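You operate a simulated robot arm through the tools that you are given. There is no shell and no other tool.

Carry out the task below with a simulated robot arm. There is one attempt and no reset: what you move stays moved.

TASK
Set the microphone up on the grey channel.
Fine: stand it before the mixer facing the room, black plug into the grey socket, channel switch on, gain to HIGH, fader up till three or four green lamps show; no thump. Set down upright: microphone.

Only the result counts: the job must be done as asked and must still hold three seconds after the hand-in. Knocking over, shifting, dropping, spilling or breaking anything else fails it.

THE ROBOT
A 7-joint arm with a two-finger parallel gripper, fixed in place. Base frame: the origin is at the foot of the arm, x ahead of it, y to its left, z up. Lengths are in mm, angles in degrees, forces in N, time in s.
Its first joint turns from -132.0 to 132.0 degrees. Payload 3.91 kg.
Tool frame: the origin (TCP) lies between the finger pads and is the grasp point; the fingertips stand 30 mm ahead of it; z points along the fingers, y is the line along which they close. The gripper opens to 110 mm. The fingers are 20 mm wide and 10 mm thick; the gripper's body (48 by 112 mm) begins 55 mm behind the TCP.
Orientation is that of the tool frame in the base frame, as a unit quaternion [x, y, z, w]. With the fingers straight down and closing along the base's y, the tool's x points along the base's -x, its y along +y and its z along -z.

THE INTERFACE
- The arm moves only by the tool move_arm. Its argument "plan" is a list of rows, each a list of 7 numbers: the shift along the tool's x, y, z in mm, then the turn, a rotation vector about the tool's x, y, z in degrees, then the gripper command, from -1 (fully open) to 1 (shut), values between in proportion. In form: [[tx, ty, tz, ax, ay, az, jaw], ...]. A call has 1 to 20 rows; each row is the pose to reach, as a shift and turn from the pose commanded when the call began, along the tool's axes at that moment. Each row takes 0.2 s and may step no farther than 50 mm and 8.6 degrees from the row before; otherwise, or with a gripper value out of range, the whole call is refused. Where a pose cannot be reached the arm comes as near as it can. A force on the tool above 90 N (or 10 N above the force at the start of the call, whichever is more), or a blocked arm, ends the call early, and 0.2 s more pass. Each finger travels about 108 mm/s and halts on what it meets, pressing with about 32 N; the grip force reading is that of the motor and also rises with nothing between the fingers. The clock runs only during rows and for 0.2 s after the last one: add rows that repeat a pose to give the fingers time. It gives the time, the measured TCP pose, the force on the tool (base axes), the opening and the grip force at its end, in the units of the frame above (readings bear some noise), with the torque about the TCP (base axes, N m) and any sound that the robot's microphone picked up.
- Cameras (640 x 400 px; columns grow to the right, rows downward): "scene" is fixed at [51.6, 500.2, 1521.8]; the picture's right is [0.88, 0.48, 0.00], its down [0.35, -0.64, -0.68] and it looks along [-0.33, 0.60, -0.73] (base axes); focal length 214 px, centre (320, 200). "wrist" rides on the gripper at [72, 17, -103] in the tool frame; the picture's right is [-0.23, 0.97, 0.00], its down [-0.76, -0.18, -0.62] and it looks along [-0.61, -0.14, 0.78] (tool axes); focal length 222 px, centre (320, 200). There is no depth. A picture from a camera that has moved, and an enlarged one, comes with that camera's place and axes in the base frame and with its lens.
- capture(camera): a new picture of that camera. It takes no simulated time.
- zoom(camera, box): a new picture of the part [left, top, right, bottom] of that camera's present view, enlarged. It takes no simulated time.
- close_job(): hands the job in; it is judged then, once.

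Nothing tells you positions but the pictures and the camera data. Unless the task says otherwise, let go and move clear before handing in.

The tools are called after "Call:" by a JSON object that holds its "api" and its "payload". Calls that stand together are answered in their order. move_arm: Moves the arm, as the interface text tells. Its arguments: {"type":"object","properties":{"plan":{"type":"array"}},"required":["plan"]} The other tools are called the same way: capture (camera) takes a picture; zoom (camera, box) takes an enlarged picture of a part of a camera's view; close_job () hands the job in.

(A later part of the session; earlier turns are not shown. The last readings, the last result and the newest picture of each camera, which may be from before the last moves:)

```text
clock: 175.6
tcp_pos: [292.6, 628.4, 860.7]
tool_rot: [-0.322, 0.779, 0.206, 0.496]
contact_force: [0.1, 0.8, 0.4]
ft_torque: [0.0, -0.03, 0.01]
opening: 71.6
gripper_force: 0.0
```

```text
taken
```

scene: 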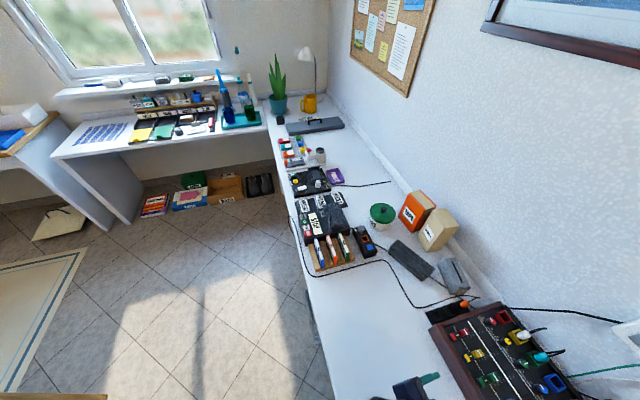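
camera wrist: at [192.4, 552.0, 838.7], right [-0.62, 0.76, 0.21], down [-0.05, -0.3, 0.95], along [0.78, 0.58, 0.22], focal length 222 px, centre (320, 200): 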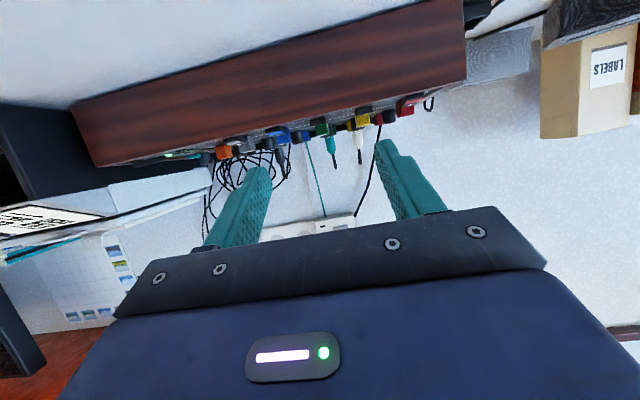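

The placing pose works. Now I'll go up to the shelf and view the microphone from close range.

Call:
{"api": "move_arm", "payload": {"plan": [[-41, 0, -19, 0, 0, 0, -0.3], [-82, 0, -38, 0, 0, 0, -0.3], [-122, 0, -57, 0, 0, 0, -0.3], [-163, 0, -76, 0, 0, 0, -0.3], [-204, 0, -95, 0, 0, 0, -0.3], [-245, 0, -114, 0, 0, 0, -0.3], [-285, 0, -133, 0, 0, 0, -0.3], [-326, 0, -152, 0, 0, 0, -0.3], [-367, 0, -171, 0, 0, 0, -0.3], [-408, 0, -190, 0, 0, 0, -0.3], [-449, 0, -209, 0, 0, 0, -0.3], [-489.4, 0, -228.2, 0, 0, 0, -0.3]]}}

Call:
{"api": "move_arm", "payload": {"plan": [[2, -45, -3, 0, 0, 0, -0.3], [4, -90, -6, 0, 0, 0, -0.3], [5, -135, -10, 0, 0, 0, -0.3], [7, -180, -13, 0, 0, 0, -0.3], [8, -225, -16, 0, 0, 0, -0.3], [9, -270, -19, 0, 0, 0, -0.3], [10, -315, -22, 0, 0, 0, -0.3], [11, -360, -25, 0, 0, 0, -0.3], [12, -405, -26, 0, 0, 0, -0.3], [12.7, -451, -27.2, 0, 0, 0, -0.3], [12.7, -451, -27.2, 0, 0, 0, -0.3]]}}

Call:
{"api": "capture", "payload": {"camera": "wrist"}}

```text
clock: 178.2
tcp_pos: [292.0, 627.2, 1399.6]
tool_rot: [-0.323, 0.779, 0.206, 0.496]
contact_force: [0.9, 0.4, -1.0]
ft_torque: [0.03, 0.0, -0.02]
opening: 71.4
gripper_force: 0.0
```

```text
clock: 180.6
tcp_pos: [590.5, 287.8, 1401.3]
tool_rot: [-0.323, 0.779, 0.206, 0.497]
contact_force: [0.2, -0.6, 0.1]
ft_torque: [-0.01, 0.0, 0.01]
opening: 71.4
gripper_force: 0.0
```

```text
taken
camera wrist: at [490.8, 211.5, 1379.4], right [-0.62, 0.76, 0.21], down [-0.05, -0.3, 0.95], along [0.78, 0.58, 0.22], focal length 222 px, centre (320, 200)
```

wrist: 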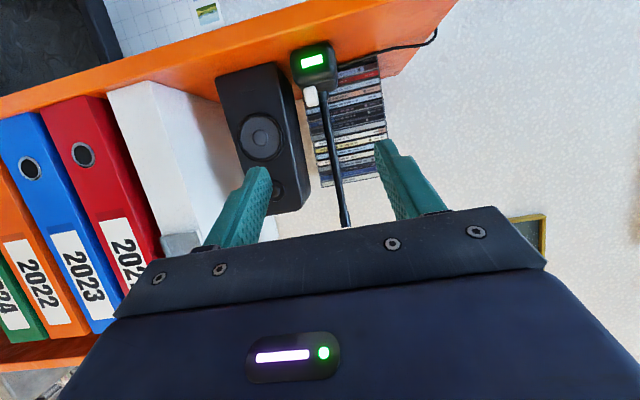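

Call:
{"api": "zoom", "payload": {"camera": "wrist", "box": [280, 40, 360, 90]}}

Call:
{"api": "zoom", "payload": {"camera": "wrist", "box": [290, 85, 390, 235]}}

Call:
{"api": "move_arm", "payload": {"plan": [[0, 40, 0, 0, 0, 0, -0.3], [0, 80, 0, 0, 0, 0, -0.3], [0, 120, 0, 0, 0, 0, -0.3], [0, 120, 0, 0, 0, 0, -0.3]]}}

Call:
{"api": "capture", "payload": {"camera": "wrist"}}

```text
8.00 times, centred on (320, 65) of wrist
camera zoom: at [490.8, 211.5, 1379.4], right [-0.62, 0.76, 0.21], down [-0.05, -0.3, 0.95], along [0.78, 0.58, 0.22], focal length 1777 px, centre (320, 1280)
```

zoom: 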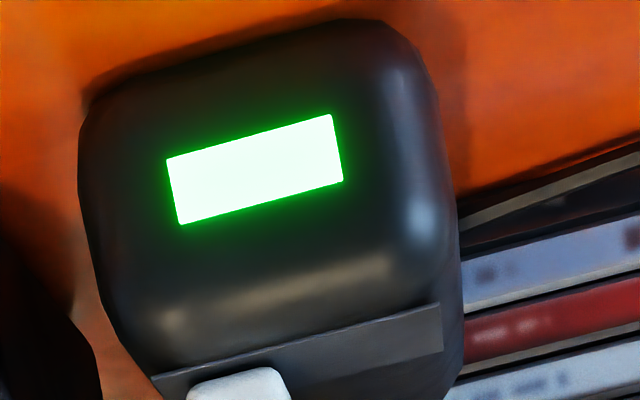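

```text
2.67 times, centred on (340, 160) of wrist
camera zoom: at [490.8, 211.5, 1379.4], right [-0.62, 0.76, 0.21], down [-0.05, -0.3, 0.95], along [0.78, 0.58, 0.22], focal length 592 px, centre (267, 307)
```

zoom: 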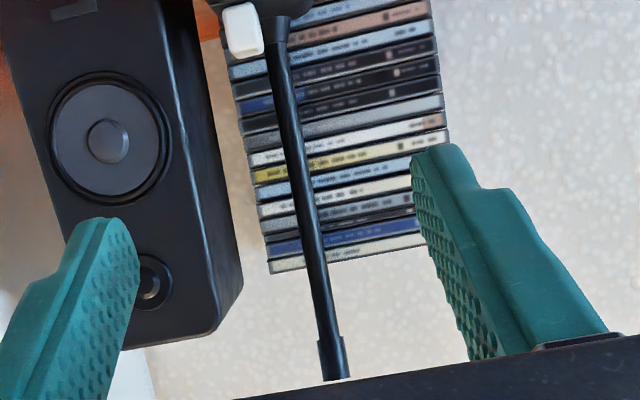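

```text
clock: 181.6
tcp_pos: [505.6, 372.6, 1400.6]
tool_rot: [-0.322, 0.779, 0.205, 0.497]
contact_force: [-0.3, 0.3, 0.5]
ft_torque: [0.01, 0.01, -0.01]
opening: 71.5
gripper_force: 0.1
```

```text
taken
camera wrist: at [405.9, 295.7, 1378.7], right [-0.62, 0.76, 0.21], down [-0.05, -0.3, 0.95], along [0.78, 0.58, 0.22], focal length 222 px, centre (320, 200)
```

wrist: 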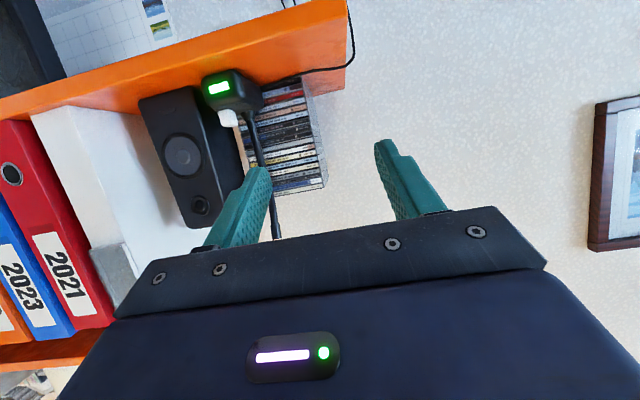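

Call:
{"api": "zoom", "payload": {"camera": "wrist", "box": [190, 60, 290, 122]}}

Call:
{"api": "zoom", "payload": {"camera": "wrist", "box": [200, 90, 300, 240]}}

```text
6.40 times, centred on (240, 91) of wrist
camera zoom: at [405.9, 295.7, 1378.7], right [-0.62, 0.76, 0.21], down [-0.05, -0.3, 0.95], along [0.78, 0.58, 0.22], focal length 1422 px, centre (832, 898)
```

zoom: 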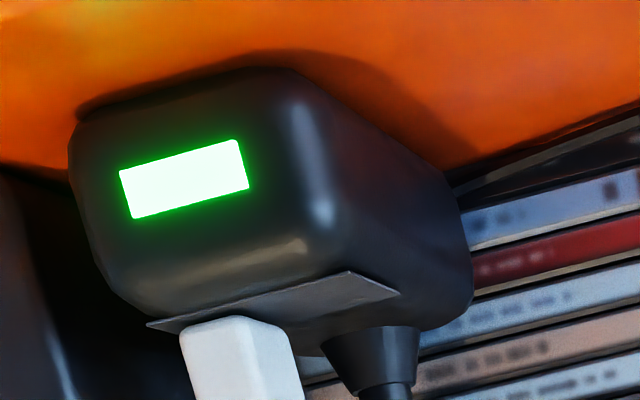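

```text
2.67 times, centred on (250, 165) of wrist
camera zoom: at [405.9, 295.7, 1378.7], right [-0.62, 0.76, 0.21], down [-0.05, -0.3, 0.95], along [0.78, 0.58, 0.22], focal length 592 px, centre (507, 293)
```

zoom: 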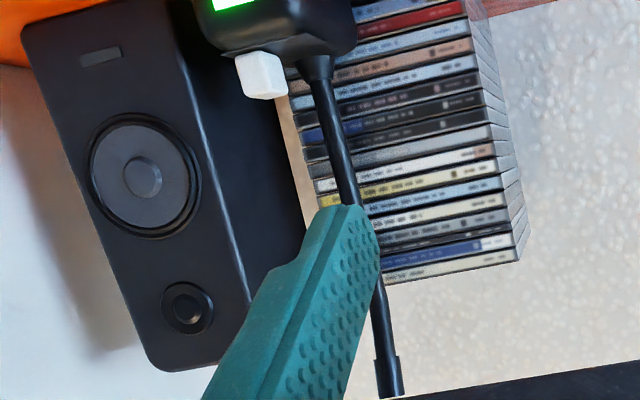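

Stem located: at z≈1400 it stands at N'≈849.5, U'≈214; CDs are ~30 mm behind and the speaker ~49 mm to the side. I'll line up and advance horizontally with a 44 mm opening.

Call:
{"api": "move_arm", "payload": {"plan": [[0, -40, 0, 0, 0, 0, 0.2], [0, -80, 0, 0, 0, 0, 0.2], [0, -120.9, 0, 0, 0, 0, 0.2], [-17, -120.9, 36.3, 0, 0, 0, 0.2], [-34, -120.9, 72.5, 0, 0, 0, 0.2], [-50.7, -120.9, 108.8, 0, 0, 0, 0.2], [-63.4, -120.9, 136, 0, 0, 0, 0.2], [-63.4, -120.9, 136, 0, 0, 0, 0.2]]}}

Call:
{"api": "capture", "payload": {"camera": "wrist"}}

Call:
{"api": "zoom", "payload": {"camera": "wrist", "box": [220, 60, 420, 235]}}

```text
clock: 183.4
tcp_pos: [696.5, 393.4, 1399.6]
tool_rot: [-0.323, 0.779, 0.206, 0.496]
contact_force: [-0.1, -0.1, 0.0]
ft_torque: [-0.01, 0.02, 0.03]
opening: 43.9
gripper_force: 0.0
```

```text
taken
camera wrist: at [595.7, 317.7, 1376.8], right [-0.62, 0.76, 0.21], down [-0.05, -0.3, 0.95], along [0.78, 0.58, 0.22], focal length 222 px, centre (320, 200)
```

wrist: 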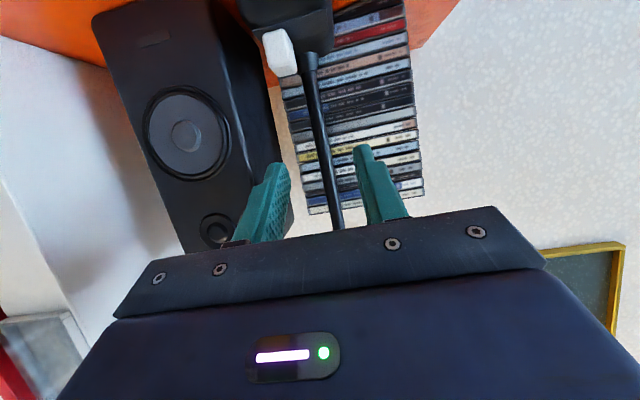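

```text
2.29 times, centred on (320, 148) of wrist
camera zoom: at [595.7, 317.7, 1376.8], right [-0.62, 0.76, 0.21], down [-0.05, -0.3, 0.95], along [0.78, 0.58, 0.22], focal length 508 px, centre (320, 320)
```

zoom: 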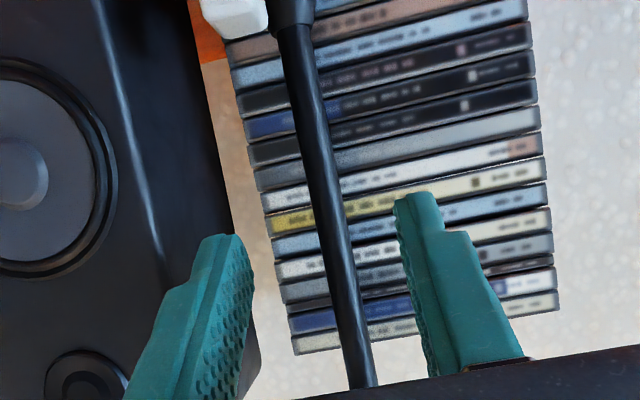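

Aligned with the stem. Advancing the remaining distance.

Call:
{"api": "move_arm", "payload": {"plan": [[-8.5, -0.4, 18.1, 0, 0, 0, 0.2], [-16.9, -0.4, 36.3, 0, 0, 0, 0.2], [-23.7, -0.4, 50.8, 0, 0, 0, 0.2], [-28.4, -0.4, 61, 0, 0, 0, 0.2], [-28.4, -0.4, 61, 0, 0, 0, 0.2]]}}

Call:
{"api": "capture", "payload": {"camera": "wrist"}}

Call:
{"api": "zoom", "payload": {"camera": "wrist", "box": [240, 90, 400, 230]}}

```text
clock: 184.6
tcp_pos: [745.5, 439.7, 1399.9]
tool_rot: [-0.322, 0.779, 0.206, 0.497]
contact_force: [0.2, -0.1, 0.4]
ft_torque: [0.05, 0.01, -0.02]
opening: 44.1
gripper_force: 0.1
```

```text
taken
camera wrist: at [645.2, 363.9, 1378.6], right [-0.62, 0.76, 0.21], down [-0.05, -0.3, 0.95], along [0.78, 0.58, 0.22], focal length 222 px, centre (320, 200)
```

wrist: 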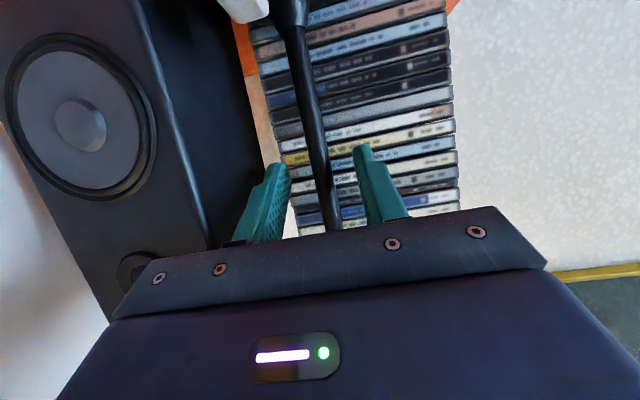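

```text
2.86 times, centred on (320, 160) of wrist
camera zoom: at [645.2, 363.9, 1378.6], right [-0.62, 0.76, 0.21], down [-0.05, -0.3, 0.95], along [0.78, 0.58, 0.22], focal length 635 px, centre (320, 314)
```

zoom: 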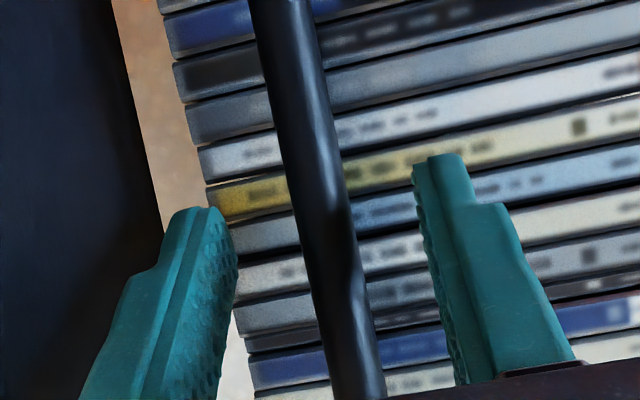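

Stem is centred between the pads. Closing on it.

Call:
{"api": "move_arm", "payload": {"plan": [[0, 0, 0, 0, 0, 0, 0.5], [0, 0, 0, 0, 0, 0, 0.75], [0, 0, 0, 0, 0, 0, 0.95], [0, 0, 0, 0, 0, 0, 0.95]]}}

Call:
{"api": "zoom", "payload": {"camera": "wrist", "box": [200, 0, 440, 230]}}

```text
clock: 185.6
tcp_pos: [745.6, 439.9, 1400.0]
tool_rot: [-0.322, 0.779, 0.205, 0.497]
contact_force: [-0.4, 1.4, -0.2]
ft_torque: [0.03, -0.02, -0.03]
opening: 14.3
gripper_force: 32.2
```

```text
1.74 times, centred on (320, 115) of wrist
camera zoom: at [645.1, 363.9, 1378.5], right [-0.62, 0.76, 0.21], down [-0.05, -0.3, 0.95], along [0.78, 0.58, 0.22], focal length 386 px, centre (320, 348)
```

zoom: 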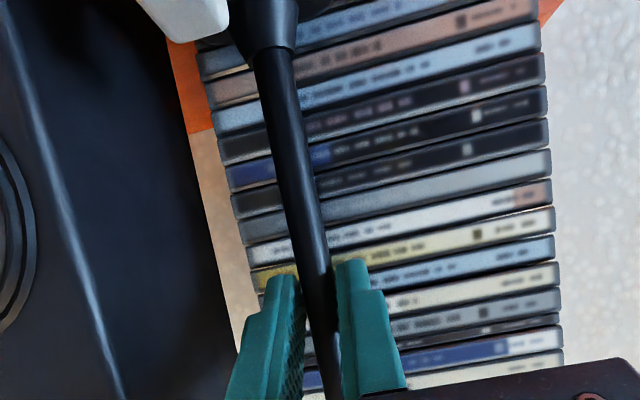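

Gripped (14 mm). A small lift to test weight and hold.

Call:
{"api": "move_arm", "payload": {"plan": [[-4.5, 0, -2.1, 0, 0, 0, 0.95], [-13.6, 0, -6.3, 0, 0, 0, 0.95], [-22.7, 0, -10.6, 0, 0, 0, 0.95], [-22.7, 0, -10.6, 0, 0, 0, 0.95]]}}

Call:
{"api": "capture", "payload": {"camera": "wrist"}}

```text
clock: 186.6
tcp_pos: [745.0, 440.5, 1424.9]
tool_rot: [-0.321, 0.78, 0.204, 0.497]
contact_force: [0.2, 0.3, -2.2]
ft_torque: [0.05, 0.01, -0.03]
opening: 14.3
gripper_force: 32.3
```

```text
taken
camera wrist: at [645.0, 364.7, 1404.4], right [-0.62, 0.76, 0.21], down [-0.05, -0.3, 0.95], along [0.78, 0.58, 0.22], focal length 222 px, centre (320, 200)
```

wrist: 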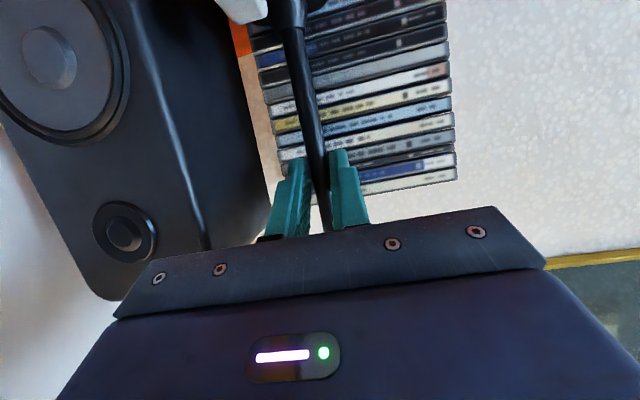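

The microphone lifts cleanly (~0.2 kg) and hangs straight. I'll raise a bit more and pull it back clear of the shelf.

Call:
{"api": "move_arm", "payload": {"plan": [[-11, 0, -5, 0, 0, 0, 0.95], [-22.7, 0, -10.6, 0, 0, 0, 0.95], [-17, 0, -23, 0, 0, 0, 0.95], [-8, 0, -42, 0, 0, 0, 0.95], [4.8, 0, -69.5, 0, 0, 0, 0.95], [19.6, 0, -101.2, 0, 0, 0, 0.95], [34.4, 0, -133, 0, 0, 0, 0.95], [49.1, 0, -164.7, 0, 0, 0, 0.95], [58, 0, -184, 0, 0, 0, 0.95], [61.8, 0, -191.9, 0, 0, 0, 0.95], [61.8, 0, -191.9, 0, 0, 0, 0.95]]}}

Call:
{"api": "capture", "payload": {"camera": "wrist"}}

```text
clock: 189.0
tcp_pos: [603.0, 298.0, 1449.8]
tool_rot: [-0.323, 0.78, 0.205, 0.496]
contact_force: [-0.1, 0.2, -3.3]
ft_torque: [0.03, -0.02, 0.0]
opening: 14.3
gripper_force: 32.1
```

```text
taken
camera wrist: at [502.6, 222.1, 1428.6], right [-0.62, 0.76, 0.21], down [-0.05, -0.3, 0.95], along [0.78, 0.58, 0.22], focal length 222 px, centre (320, 200)
```

wrist: 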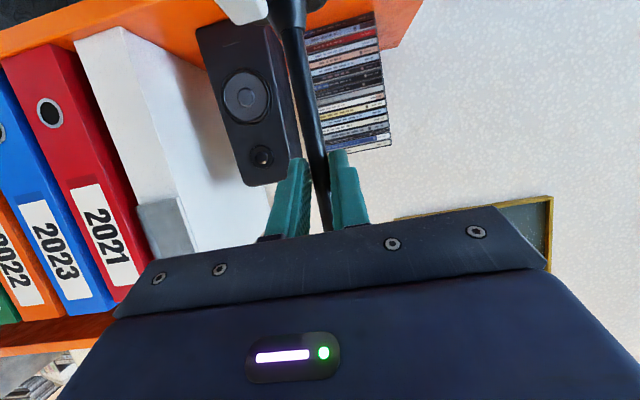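

Now carrying it left, staying in front of the shelf, to the spot before the mixer.

Call:
{"api": "move_arm", "payload": {"plan": [[-1, 20, 2, 0, 0, 0, 0.95], [-3, 60, 6, 0, 0, 0, 0.95], [-5, 102, 10, 0, 0, 0, 0.95], [-7, 144, 14, 0, 0, 0, 0.95], [-9, 186, 18, 0, 0, 0, 0.95], [-10, 228, 22, 0, 0, 0, 0.95], [-12, 270, 26, 0, 0, 0, 0.95], [-14, 312, 30, 0, 0, 0, 0.95], [-16, 354, 33, 0, 0, 0, 0.95], [-17, 396, 36, 0, 0, 0, 0.95], [-18, 432, 38, 0, 0, 0, 0.95], [-18.2, 450, 39, 0, 0, 0, 0.95], [-18.2, 450, 39, 0, 0, 0, 0.95]]}}

Call:
{"api": "capture", "payload": {"camera": "wrist"}}

Call:
{"api": "capture", "payload": {"camera": "scene"}}

```text
clock: 191.8
tcp_pos: [314.2, 647.8, 1451.8]
tool_rot: [-0.323, 0.779, 0.206, 0.497]
contact_force: [-0.3, 0.7, -2.9]
ft_torque: [0.04, -0.03, -0.04]
opening: 14.3
gripper_force: 31.8
```

```text
taken
camera wrist: at [214.9, 571.9, 1429.8], right [-0.62, 0.76, 0.21], down [-0.05, -0.3, 0.95], along [0.78, 0.58, 0.22], focal length 222 px, centre (320, 200)
```

wrist: 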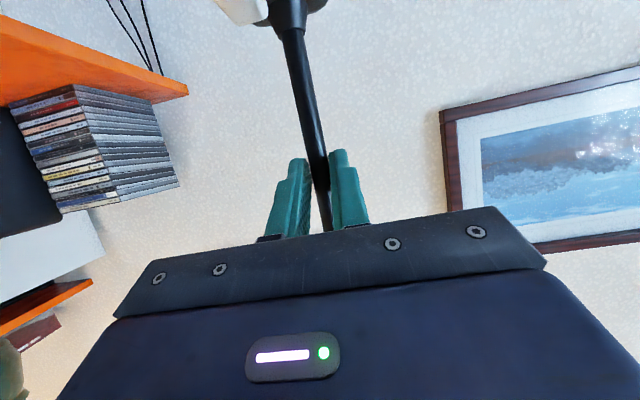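

```text
taken
```

scene: 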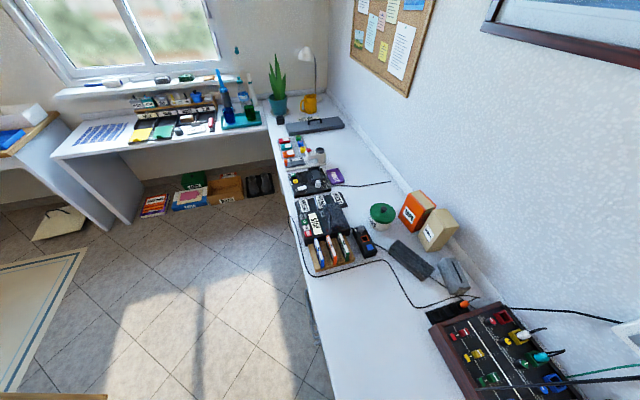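

In position above the spot. Descending most of the way.

Call:
{"api": "move_arm", "payload": {"plan": [[20, 0, 9, 0, 0, 0, 0.95], [58, 0, 27, 0, 0, 0, 0.95], [97, 0, 45, 0, 0, 0, 0.95], [136, 0, 63, 0, 0, 0, 0.95], [175, 0, 81.6, 0, 0, 0, 0.95], [214, 0, 99.8, 0, 0, 0, 0.95], [253, 0, 118, 0, 0, 0, 0.95], [292, 0, 136.2, 0, 0, 0, 0.95], [331, 0, 154.3, 0, 0, 0, 0.95], [370, 0, 172.5, 0, 0, 0, 0.95], [409, 0, 190.7, 0, 0, 0, 0.95], [445, 0, 207.5, 0, 0, 0, 0.95], [470, 0, 219.2, 0, 0, 0, 0.95], [480.3, 0, 224, 0, 0, 0, 0.95], [480.3, 0, 224, 0, 0, 0, 0.95]]}}

Call:
{"api": "capture", "payload": {"camera": "wrist"}}

Call:
{"api": "zoom", "payload": {"camera": "scene", "box": [360, 280, 600, 400]}}

```text
clock: 195.0
tcp_pos: [315.3, 647.4, 919.1]
tool_rot: [-0.323, 0.779, 0.206, 0.496]
contact_force: [0.7, 0.0, -2.9]
ft_torque: [0.02, -0.01, -0.02]
opening: 14.1
gripper_force: 31.3
```

```text
taken
camera wrist: at [215.3, 571.4, 898.3], right [-0.62, 0.76, 0.21], down [-0.05, -0.3, 0.95], along [0.78, 0.58, 0.22], focal length 222 px, centre (320, 200)
```

wrist: 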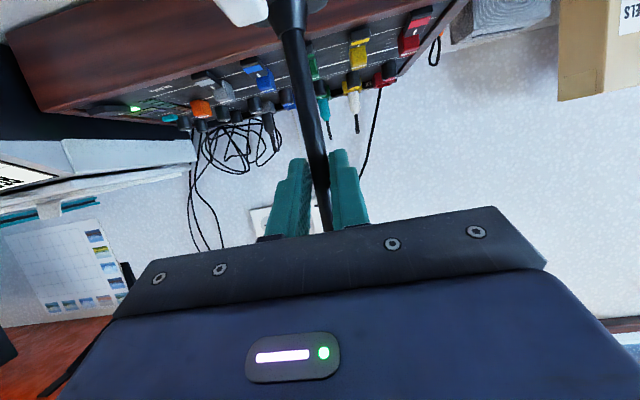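

```text
2.67 times, centred on (480, 340) of scene
camera zoom: at [51.6, 500.2, 1521.8], right [0.88, 0.48, 0.0], down [0.35, -0.64, -0.68], along [-0.33, 0.6, -0.73], focal length 572 px, centre (-107, -173)
```

zoom: 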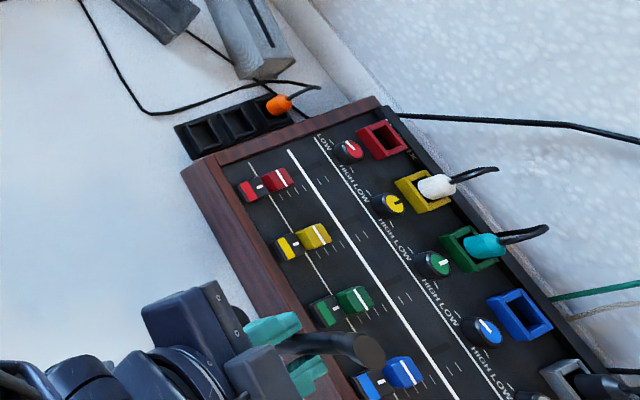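

The base is ~34 mm above the bench. Lowering gently in small steps.

Call:
{"api": "move_arm", "payload": {"plan": [[9, 0, 4.2, 0, 0, 0, 0.95], [18.1, 0, 8.5, 0, 0, 0, 0.95], [22.7, 0, 10.6, 0, 0, 0, 0.95], [25.4, 0, 11.8, 0, 0, 0, 0.95]]}}

Call:
{"api": "move_arm", "payload": {"plan": [[1.8, 0, 0.85, 0, 0, 0, 0.95], [3.6, 0, 1.7, 0, 0, 0, 0.95]]}}

```text
clock: 196.0
tcp_pos: [314.3, 648.2, 891.2]
tool_rot: [-0.323, 0.779, 0.205, 0.497]
contact_force: [-0.5, -0.5, -2.5]
ft_torque: [0.0, -0.02, -0.02]
opening: 14.4
gripper_force: 32.6
```

```text
clock: 196.6
tcp_pos: [315.2, 647.6, 889.7]
tool_rot: [-0.322, 0.779, 0.206, 0.497]
contact_force: [0.6, 0.6, -2.6]
ft_torque: [0.0, -0.01, 0.02]
opening: 14.2
gripper_force: 31.9
```

Call:
{"api": "move_arm", "payload": {"plan": [[1.8, 0, 0.85, 0, 0, 0, 0.95], [2.7, 0, 1.3, 0, 0, 0, 0.95]]}}

Call:
{"api": "move_arm", "payload": {"plan": [[1.8, 0, 0.85, 0, 0, 0, 0.95], [2.7, 0, 1.3, 0, 0, 0, 0.95]]}}

```text
clock: 197.2
tcp_pos: [315.6, 646.2, 886.0]
tool_rot: [-0.323, 0.779, 0.206, 0.496]
contact_force: [0.4, 0.1, -2.6]
ft_torque: [0.0, -0.01, 0.02]
opening: 14.2
gripper_force: 32.3
```

```text
clock: 197.8
tcp_pos: [315.4, 647.9, 882.9]
tool_rot: [-0.323, 0.779, 0.206, 0.496]
contact_force: [0.0, -0.3, -3.2]
ft_torque: [-0.01, 0.02, -0.03]
opening: 14.3
gripper_force: 31.9
```

Call:
{"api": "move_arm", "payload": {"plan": [[1.4, 0, 0.65, 0, 0, 0, 0.95], [2.7, 0, 1.3, 0, 0, 0, 0.95]]}}

Call:
{"api": "move_arm", "payload": {"plan": [[1.4, 0, 0.65, 0, 0, 0, 0.95], [2.7, 0, 1.3, 0, 0, 0, 0.95]]}}

```text
clock: 198.4
tcp_pos: [314.8, 647.8, 879.6]
tool_rot: [-0.323, 0.779, 0.205, 0.497]
contact_force: [0.2, 0.3, -2.8]
ft_torque: [-0.01, 0.0, -0.02]
opening: 14.2
gripper_force: 32.4
```

```text
clock: 199.0
tcp_pos: [316.1, 648.2, 875.8]
tool_rot: [-0.323, 0.779, 0.205, 0.496]
contact_force: [-0.1, 0.5, -2.4]
ft_torque: [0.01, -0.02, 0.01]
opening: 14.1
gripper_force: 31.9
```

Call:
{"api": "move_arm", "payload": {"plan": [[1.4, 0, 0.65, 0, 0, 0, 0.95], [2.7, 0, 1.3, 0, 0, 0, 0.95]]}}

Call:
{"api": "move_arm", "payload": {"plan": [[1.4, 0, 0.65, 0, 0, 0, 0.95], [2.7, 0, 1.3, 0, 0, 0, 0.95]]}}

Call:
{"api": "capture", "payload": {"camera": "wrist"}}

```text
clock: 199.6
tcp_pos: [316.1, 647.7, 873.5]
tool_rot: [-0.323, 0.779, 0.206, 0.496]
contact_force: [-0.1, -0.3, -2.8]
ft_torque: [0.0, 0.02, 0.0]
opening: 14.1
gripper_force: 31.7
```

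```text
clock: 200.2
tcp_pos: [315.4, 647.3, 869.7]
tool_rot: [-0.323, 0.779, 0.206, 0.497]
contact_force: [-0.7, 0.1, -3.1]
ft_torque: [0.03, -0.01, -0.02]
opening: 14.6
gripper_force: 32.5
```

```text
taken
camera wrist: at [215.0, 571.9, 848.7], right [-0.62, 0.76, 0.21], down [-0.05, -0.3, 0.95], along [0.78, 0.58, 0.22], focal length 222 px, centre (320, 200)
```

wrist: 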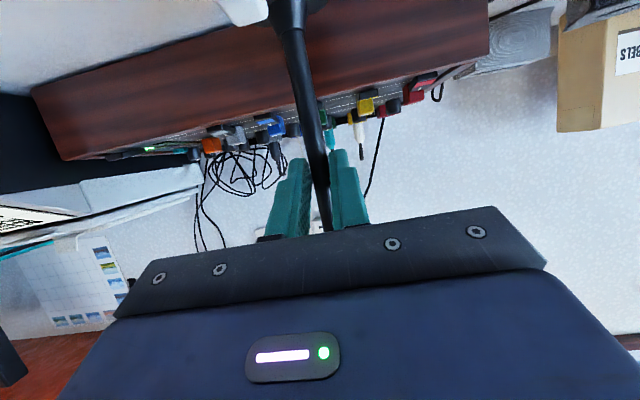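

Call:
{"api": "move_arm", "payload": {"plan": [[0.9, 0, 0.4, 0, 0, 0, 0.95], [1.8, 0, 0.85, 0, 0, 0, 0.95]]}}

Call:
{"api": "move_arm", "payload": {"plan": [[0.9, 0, 0.4, 0, 0, 0, 0.95], [1.8, 0, 0.85, 0, 0, 0, 0.95]]}}

Call:
{"api": "move_arm", "payload": {"plan": [[0.9, 0, 0.4, 0, 0, 0, 0.95], [1.8, 0, 0.85, 0, 0, 0, 0.95]]}}

```text
clock: 200.8
tcp_pos: [315.7, 648.5, 870.6]
tool_rot: [-0.322, 0.779, 0.206, 0.497]
contact_force: [1.0, 1.8, 12.0]
ft_torque: [-0.35, 0.35, -0.01]
opening: 14.4
gripper_force: 31.7
```

```text
clock: 201.4
tcp_pos: [314.8, 647.9, 868.6]
tool_rot: [-0.322, 0.779, 0.206, 0.497]
contact_force: [6.8, 7.0, 27.3]
ft_torque: [0.53, -0.57, 0.02]
opening: 14.8
gripper_force: 32.2
```

```text
clock: 202.0
tcp_pos: [314.5, 646.3, 865.2]
tool_rot: [-0.323, 0.779, 0.206, 0.496]
contact_force: [4.2, 6.0, 29.1]
ft_torque: [0.48, -0.51, -0.01]
opening: 14.6
gripper_force: 32.1
```

Contact with the bench reached. I'll ease back up a little to relieve the force.

Call:
{"api": "move_arm", "payload": {"plan": [[-0.9, 0, -0.4, 0, 0, 0, 0.95], [-1.8, 0, -0.85, 0, 0, 0, 0.95], [-1.8, 0, -0.85, 0, 0, 0, 0.95]]}}

Call:
{"api": "capture", "payload": {"camera": "wrist"}}

Call:
{"api": "zoom", "payload": {"camera": "scene", "box": [380, 330, 520, 400]}}

```text
clock: 202.8
tcp_pos: [314.5, 648.2, 865.5]
tool_rot: [-0.322, 0.78, 0.204, 0.496]
contact_force: [-0.9, -3.2, 9.4]
ft_torque: [0.07, -0.09, -0.01]
opening: 14.5
gripper_force: 32.1
```

```text
taken
camera wrist: at [214.3, 571.2, 844.2], right [-0.62, 0.76, 0.2], down [-0.05, -0.29, 0.95], along [0.78, 0.58, 0.22], focal length 222 px, centre (320, 200)
```

wrist: 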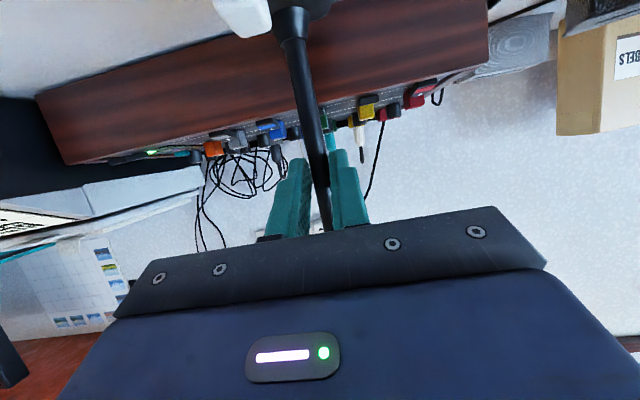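

```text
4.57 times, centred on (450, 365) of scene
camera zoom: at [51.6, 500.2, 1521.8], right [0.88, 0.48, 0.0], down [0.35, -0.64, -0.68], along [-0.33, 0.6, -0.73], focal length 980 px, centre (-274, -554)
```

zoom: 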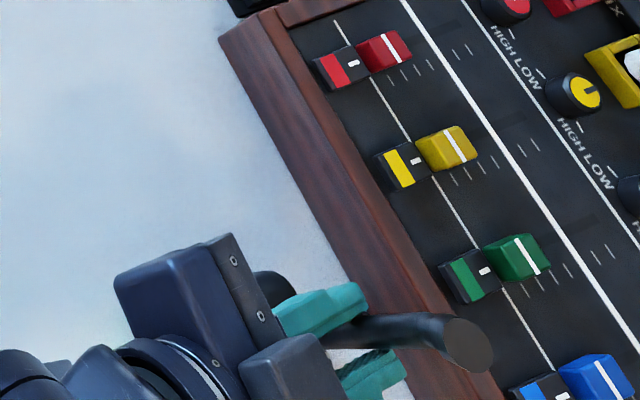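

Base is resting; the stem slid a few millimetres in the grip. Releasing gently.

Call:
{"api": "move_arm", "payload": {"plan": [[-0.9, 0, -0.4, 0, 0, 0, 0.95], [-0.9, 0, -0.4, 0, 0, 0, 0.72], [-0.9, 0, -0.4, 0, 0, 0, 0.5], [-0.9, 0, -0.4, 0, 0, 0, 0.2], [-0.9, 0, -0.4, 0, 0, 0, 0.2]]}}

Call:
{"api": "capture", "payload": {"camera": "wrist"}}

```text
clock: 204.0
tcp_pos: [315.9, 647.2, 867.5]
tool_rot: [-0.322, 0.779, 0.205, 0.497]
contact_force: [0.2, 0.0, -0.5]
ft_torque: [0.0, -0.01, -0.01]
opening: 44.0
gripper_force: 0.1
```

```text
taken
camera wrist: at [215.4, 571.8, 845.7], right [-0.62, 0.76, 0.21], down [-0.05, -0.3, 0.95], along [0.78, 0.58, 0.22], focal length 222 px, centre (320, 200)
```

wrist: 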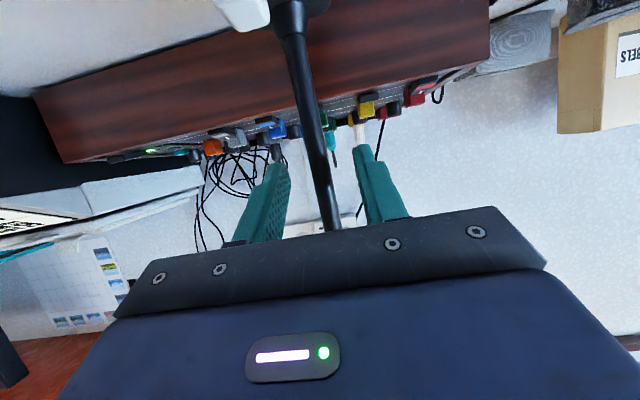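

The microphone stands free. Backing straight away from it.

Call:
{"api": "move_arm", "payload": {"plan": [[6.3, 0, -13.6, 0, 0, 0, 0.2], [16.9, 0, -36.3, 0, 0, 0, 0.2], [31.7, 0, -68, 0, 0, 0, 0.2], [46.5, 0, -99.7, 0, 0, 0, 0.2], [63.4, 0, -136, 0, 0, 0, 0.2], [63.4, 0, -136, 0, 0, 0, 0.2]]}}

Call:
{"api": "capture", "payload": {"camera": "wrist"}}

Call:
{"api": "capture", "payload": {"camera": "scene"}}

```text
clock: 205.4
tcp_pos: [305.7, 522.8, 868.0]
tool_rot: [-0.261, 0.804, 0.172, 0.506]
contact_force: [-0.1, -0.2, 0.3]
ft_torque: [0.01, 0.01, 0.04]
opening: 44.2
gripper_force: 0.1
stopped in row 6: the arm was blocked; the commanded pose is now the measured one
```

```text
taken
camera wrist: at [194.5, 462.9, 847.6], right [-0.5, 0.84, 0.22], down [-0.08, -0.29, 0.95], along [0.86, 0.46, 0.21], focal length 222 px, centre (320, 200)
```

wrist: 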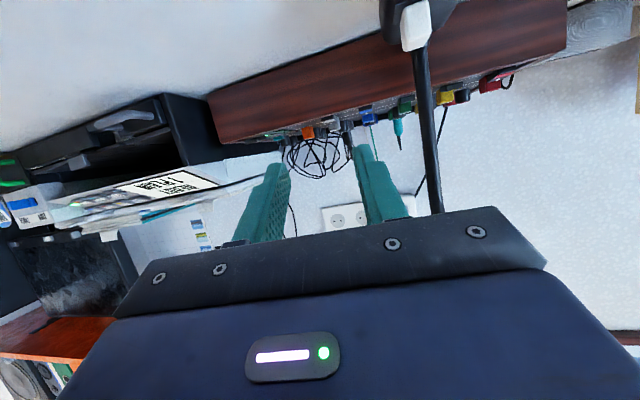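

```text
taken
```

scene: 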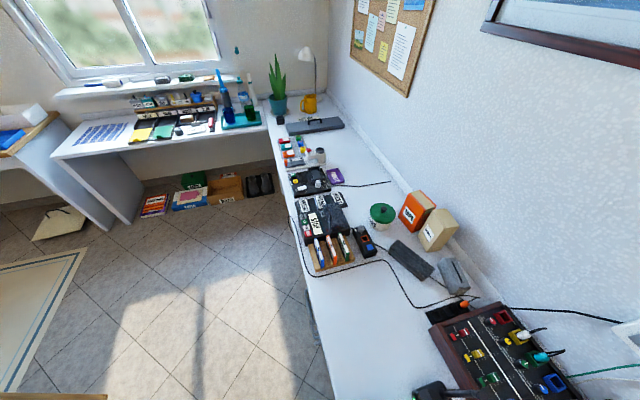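

The arm hit a joint limit and swung slightly, but the microphone appears untouched. Let me check it closely.

Call:
{"api": "zoom", "payload": {"camera": "wrist", "box": [360, 0, 500, 220]}}

Call:
{"api": "zoom", "payload": {"camera": "scene", "box": [380, 330, 520, 400]}}

```text
1.82 times, centred on (430, 110) of wrist
camera zoom: at [194.5, 462.9, 847.6], right [-0.5, 0.84, 0.22], down [-0.08, -0.29, 0.95], along [0.86, 0.46, 0.21], focal length 404 px, centre (120, 364)
```

zoom: 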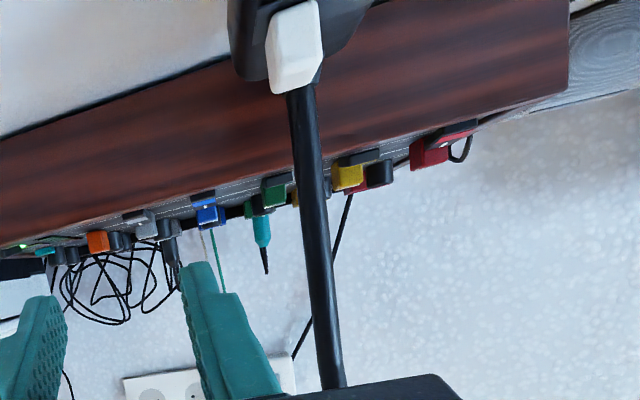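

```text
4.57 times, centred on (450, 365) of scene
camera zoom: at [51.6, 500.2, 1521.8], right [0.88, 0.48, 0.0], down [0.35, -0.64, -0.68], along [-0.33, 0.6, -0.73], focal length 980 px, centre (-274, -554)
```

zoom: 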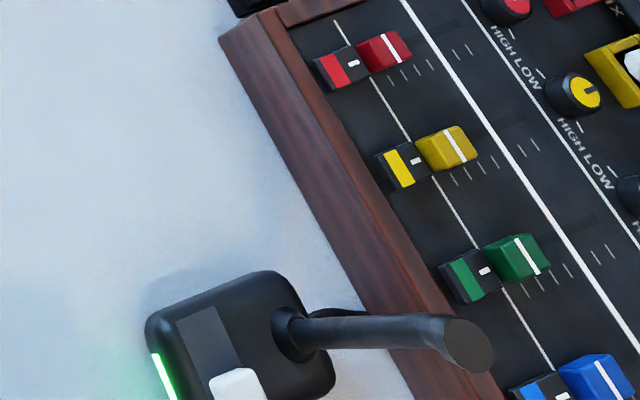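

The microphone stands upright, its lit front facing exactly toward the room (along −N'). Now I'll raise and return the tool to vertical.

Call:
{"api": "move_arm", "payload": {"plan": [[-36, 0.5, -17, 0, 0, 0, 0.2], [-72, 1, -34, 0, 0, 0, 0.2], [-108, 1.5, -51, 0, 0, 0, 0.2], [-144, 2, -68, 0, 0, 0, 0.2], [-180.6, 2.4, -85.8, 0, 0, 0, 0.2]]}}

Call:
{"api": "move_arm", "payload": {"plan": [[0, 0, 0, 0, 8, 0, 0.2], [0, 0, 0, 0, 16, 0, 0.2], [0, 0, 0, 0, 24, 0, 0.2], [0, 0, 0, 0, 32, 0, 0.2], [0, 0, 0, 0, 40, 0, 0.2], [0, 0, 0, 0, 48, 0, 0.2], [0, 0, 0, 0, 56, 0, 0.2], [0, 0, 0, 0, 64.6, 0, 0.2], [0, 0, 0, 0, 64.6, 0, 0.2]]}}

Call:
{"api": "capture", "payload": {"camera": "wrist"}}

```text
clock: 206.6
tcp_pos: [292.7, 527.2, 1070.2]
tool_rot: [-0.266, 0.802, 0.173, 0.507]
contact_force: [-0.3, -0.7, -0.3]
ft_torque: [0.0, 0.03, 0.01]
opening: 43.8
gripper_force: 0.2
```

```text
clock: 208.6
tcp_pos: [288.3, 524.5, 1070.2]
tool_rot: [-0.318, 0.948, 0.004, 0.001]
contact_force: [0.1, 0.7, 0.7]
ft_torque: [-0.01, -0.02, 0.0]
opening: 44.0
gripper_force: 0.1
```

```text
taken
camera wrist: at [220.1, 493.6, 1174.0], right [-0.41, 0.91, 0.01], down [0.71, 0.31, 0.63], along [0.57, 0.26, -0.78], focal length 222 px, centre (320, 200)
```

wrist: 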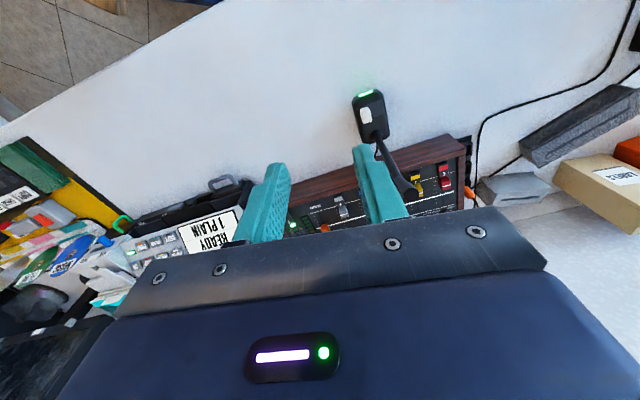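

Vertical again, microphone is fine. Now I move above the grey rocker switch with fingers closed.

Call:
{"api": "move_arm", "payload": {"plan": [[-40, -1.5, 0, 0, 0, -2, 0.6], [-80, -3, 0, 0, 0, -4, 0.9], [-120, -4.5, 0, 0, 0, -6, 1], [-160, -6, 0, 0, 0, -7.9, 1], [-200, -7.3, 0, 0, 0, -7.9, 1], [-229.5, -8.4, 0, 0, 0, -7.9, 1], [-229.5, -8.4, 0, 0, 0, -7.9, 1]]}}

Call:
{"api": "capture", "payload": {"camera": "wrist"}}

```text
clock: 210.2
tcp_pos: [476.6, 655.3, 1071.4]
tool_rot: [-0.383, 0.924, 0.003, 0.003]
contact_force: [0.3, -0.2, 0.0]
ft_torque: [-0.01, 0.02, -0.05]
opening: 0.1
gripper_force: 32.2
```

```text
taken
camera wrist: at [413.0, 614.8, 1174.8], right [-0.53, 0.85, 0.01], down [0.66, 0.41, 0.63], along [0.53, 0.34, -0.78], focal length 222 px, centre (320, 200)
```

wrist: 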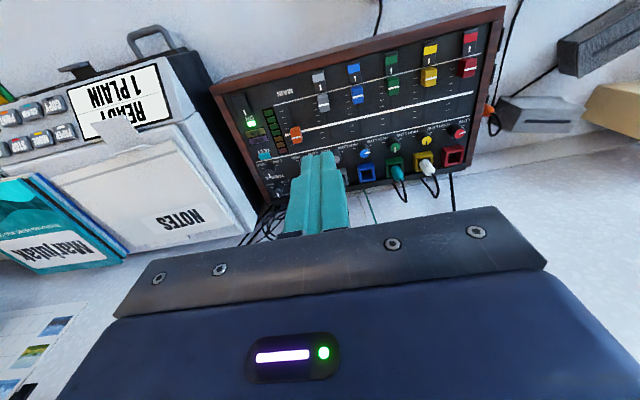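

Call:
{"api": "move_arm", "payload": {"plan": [[-0.5, 0.8, 40, 0, 3, 0, 1], [-0.5, 0.8, 80, 0, 6, 0, 1], [-0.5, 0.8, 120, 0, 10, 0, 1], [-0.5, 0.8, 160, 0, 10, 0, 1], [-0.5, 0.8, 195, 0, 10, 0, 1], [-0.5, 0.8, 211, 0, 10, 0, 1], [-0.5, 0.8, 211, 0, 10, 0, 1]]}}

Call:
{"api": "capture", "payload": {"camera": "wrist"}}

Call:
{"api": "zoom", "payload": {"camera": "wrist", "box": [260, 90, 380, 200]}}

```text
clock: 211.8
tcp_pos: [475.5, 658.4, 861.0]
tool_rot: [-0.381, 0.921, -0.029, -0.079]
contact_force: [-0.3, -0.7, 0.2]
ft_torque: [-0.04, -0.01, 0.03]
opening: 0.2
gripper_force: 32.2
```

```text
taken
camera wrist: at [425.9, 632.4, 975.0], right [-0.53, 0.85, -0.03], down [0.73, 0.48, 0.49], along [0.43, 0.23, -0.87], focal length 222 px, centre (320, 200)
```

wrist: 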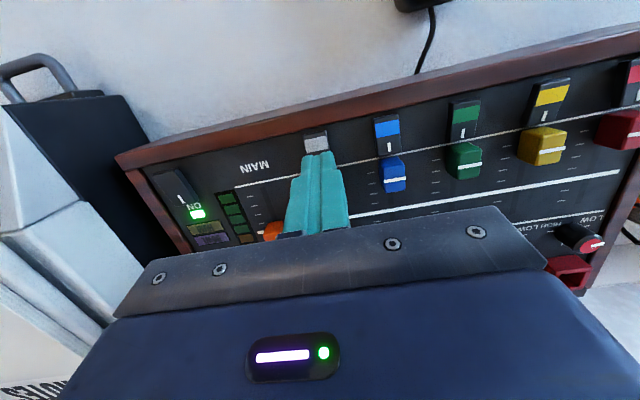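

```text
3.64 times, centred on (320, 145) of wrist
camera zoom: at [425.9, 632.4, 975.0], right [-0.53, 0.85, -0.03], down [0.73, 0.48, 0.49], along [0.43, 0.23, -0.87], focal length 808 px, centre (320, 400)
```

zoom: 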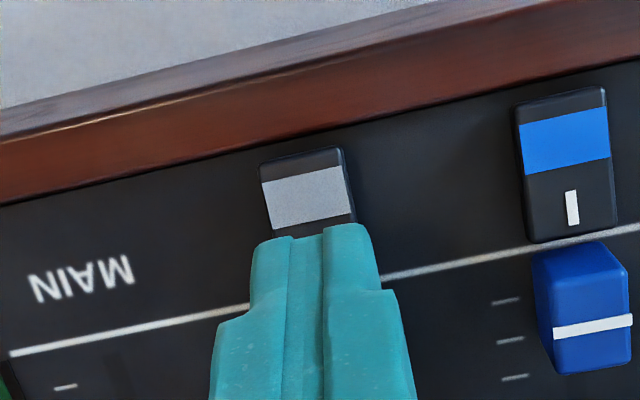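

Fingertips are over the "I" half. Lowering to contact.

Call:
{"api": "move_arm", "payload": {"plan": [[-1.4, 0, 7.9, 0, 0, 0, 1], [-2.6, 0, 14.8, 0, 0, 0, 1]]}}

Call:
{"api": "move_arm", "payload": {"plan": [[-0.3, 0, 2, 0, 0, 0, 1], [-0.5, 0, 3, 0, 0, 0, 1]]}}

```text
clock: 212.4
tcp_pos: [477.0, 659.8, 847.0]
tool_rot: [-0.382, 0.92, -0.03, -0.078]
contact_force: [0.2, -0.3, -0.1]
ft_torque: [0.01, -0.01, 0.0]
opening: 0.0
gripper_force: 32.2
```

```text
clock: 213.0
tcp_pos: [476.3, 660.7, 842.8]
tool_rot: [-0.382, 0.92, -0.029, -0.079]
contact_force: [0.3, 0.0, 1.8]
ft_torque: [-0.01, 0.0, 0.04]
opening: 0.1
gripper_force: 31.9
```

Call:
{"api": "zoom", "payload": {"camera": "wrist", "box": [250, 100, 390, 210]}}

Call:
{"api": "zoom", "payload": {"camera": "scene", "box": [440, 320, 600, 400]}}

```text
3.64 times, centred on (320, 155) of wrist
camera zoom: at [426.2, 633.0, 957.6], right [-0.53, 0.85, -0.03], down [0.73, 0.48, 0.49], along [0.43, 0.23, -0.87], focal length 808 px, centre (320, 364)
```

zoom: 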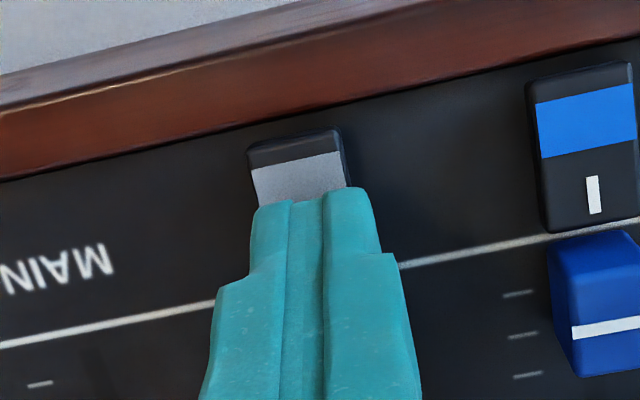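

```text
4.00 times, centred on (520, 360) of scene
camera zoom: at [51.6, 500.2, 1521.8], right [0.88, 0.48, 0.0], down [0.35, -0.64, -0.68], along [-0.33, 0.6, -0.73], focal length 858 px, centre (-480, -440)
```

zoom: 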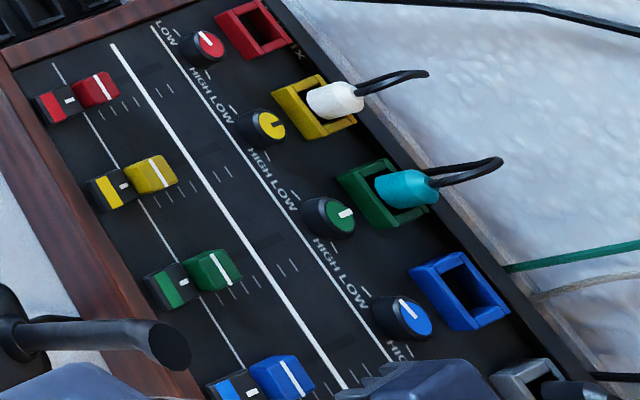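

Call:
{"api": "move_arm", "payload": {"plan": [[-0.3, 0, 1.5, 0, 0, 0, 1], [-0.5, 0, 3, 0, 0, 0, 1]]}}

```text
clock: 213.6
tcp_pos: [476.4, 661.0, 841.2]
tool_rot: [-0.381, 0.921, -0.029, -0.078]
contact_force: [-3.3, -0.3, 9.4]
ft_torque: [0.01, 0.06, -0.05]
opening: 0.0
gripper_force: 32.0
```

Call:
{"api": "move_arm", "payload": {"plan": [[-0.3, 0, 1.5, 0, 0, 0, 1], [-0.5, 0, 3, 0, 0, 0, 1]]}}

```text
clock: 214.2
tcp_pos: [476.3, 659.7, 839.4]
tool_rot: [-0.382, 0.921, -0.029, -0.076]
contact_force: [-3.1, -7.0, 62.5]
ft_torque: [-0.04, -0.16, 0.28]
opening: 0.1
gripper_force: 32.0
```

Strong resistance now. I'll back up and check whether the rocker has flipped.

Call:
{"api": "move_arm", "payload": {"plan": [[1, 0, -6, 0, 0, 0, 1], [5, 0, -30, 0, 0, 0, 1], [10, 0, -60, 0, 0, 0, 1], [55, 0, -80, 0, 0, 0, 1], [100, 0, -90, 0, 0, 0, 1], [100, 0, -90, 0, 0, 0, 1]]}}

Call:
{"api": "capture", "payload": {"camera": "wrist"}}

```text
clock: 215.6
tcp_pos: [418.7, 600.4, 941.7]
tool_rot: [-0.383, 0.92, -0.029, -0.078]
contact_force: [-0.1, -0.2, -0.5]
ft_torque: [0.01, 0.0, 0.03]
opening: 0.2
gripper_force: 31.9
```

```text
taken
camera wrist: at [368.8, 573.3, 1056.0], right [-0.53, 0.85, -0.03], down [0.73, 0.48, 0.49], along [0.43, 0.23, -0.87], focal length 222 px, centre (320, 200)
```

wrist: 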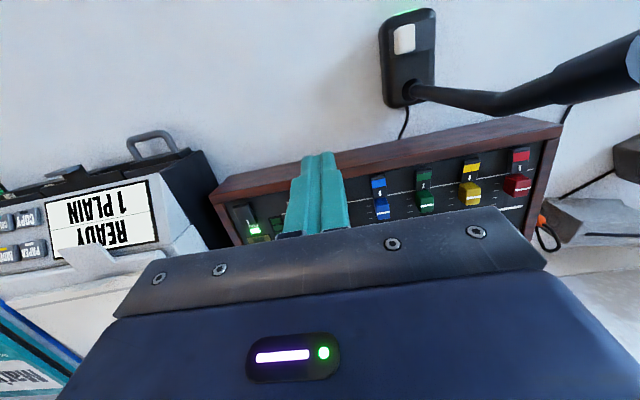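

Call:
{"api": "move_arm", "payload": {"plan": [[0, 0, 0, 0, 0, 0, 0], [0, 0, 0, 0, 0, 0, -0.4], [0, 0, 0, 0, 0, 0, -0.4]]}}

Call:
{"api": "capture", "payload": {"camera": "wrist"}}

Call:
{"api": "zoom", "payload": {"camera": "wrist", "box": [230, 150, 410, 262]}}

```text
clock: 216.4
tcp_pos: [419.8, 600.1, 941.7]
tool_rot: [-0.382, 0.92, -0.029, -0.079]
contact_force: [0.5, 0.4, -0.9]
ft_torque: [0.0, 0.01, -0.03]
opening: 77.1
gripper_force: 0.2
```

```text
taken
camera wrist: at [369.0, 573.6, 1056.0], right [-0.53, 0.85, -0.03], down [0.73, 0.48, 0.49], along [0.43, 0.23, -0.87], focal length 222 px, centre (320, 200)
```

wrist: 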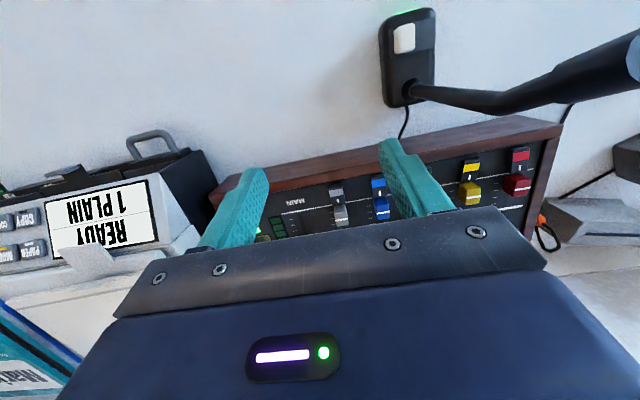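

```text
3.56 times, centred on (320, 206) of wrist
camera zoom: at [369.0, 573.6, 1056.0], right [-0.53, 0.85, -0.03], down [0.73, 0.48, 0.49], along [0.43, 0.23, -0.87], focal length 790 px, centre (320, 179)
```

zoom: 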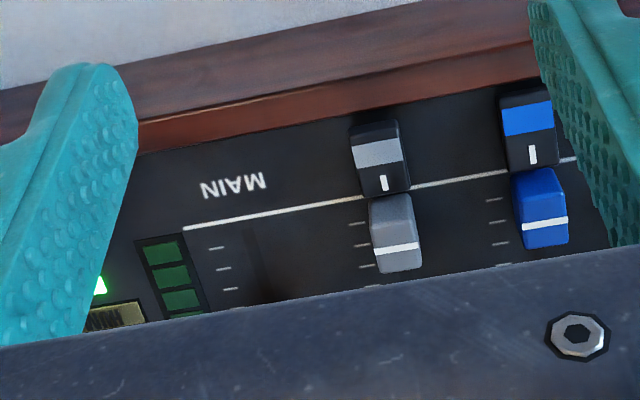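

Call:
{"api": "zoom", "payload": {"camera": "wrist", "box": [322, 178, 370, 208]}}

Call:
{"api": "zoom", "payload": {"camera": "wrist", "box": [366, 170, 414, 200]}}

Call:
{"api": "zoom", "payload": {"camera": "wrist", "box": [326, 182, 350, 197]}}

```text
13.33 times, centred on (346, 193) of wrist
camera zoom: at [369.0, 573.6, 1056.0], right [-0.53, 0.85, -0.03], down [0.73, 0.48, 0.49], along [0.43, 0.23, -0.87], focal length 2962 px, centre (-27, 293)
```

zoom: 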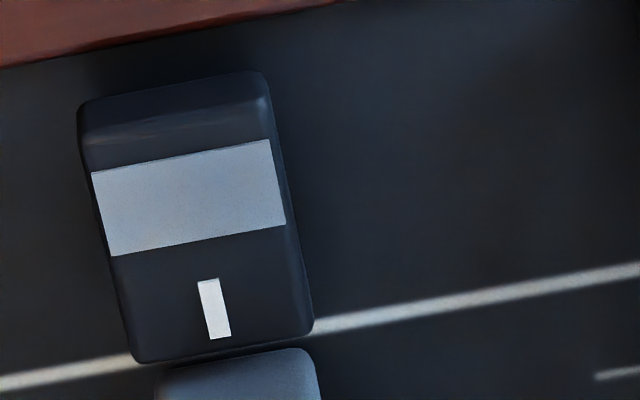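

```text
13.33 times, centred on (390, 185) of wrist
camera zoom: at [369.0, 573.6, 1056.0], right [-0.53, 0.85, -0.03], down [0.73, 0.48, 0.49], along [0.43, 0.23, -0.87], focal length 2962 px, centre (-613, 400)
```

zoom: 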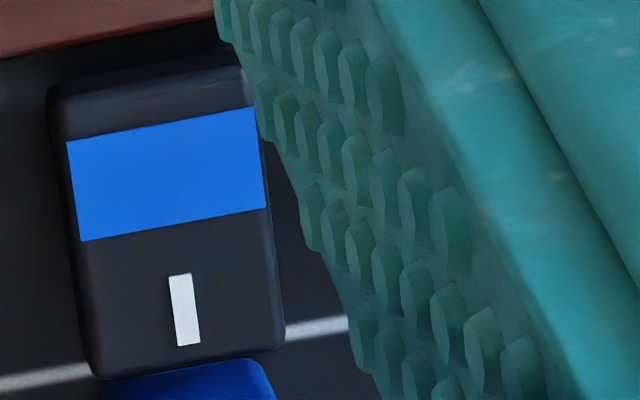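

```text
16.00 times, centred on (338, 190) of wrist
camera zoom: at [369.0, 573.6, 1056.0], right [-0.53, 0.85, -0.03], down [0.73, 0.48, 0.49], along [0.43, 0.23, -0.87], focal length 3554 px, centre (32, 368)
```

zoom: 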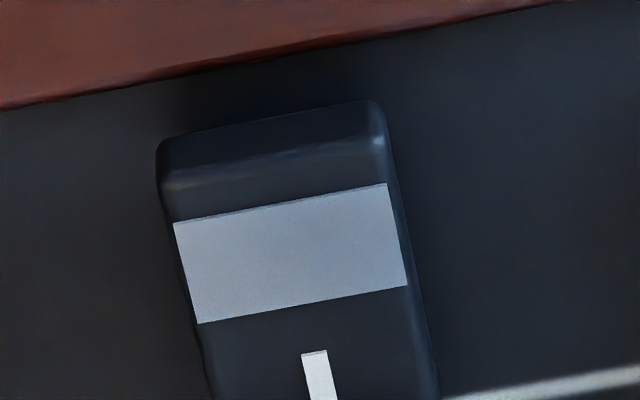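

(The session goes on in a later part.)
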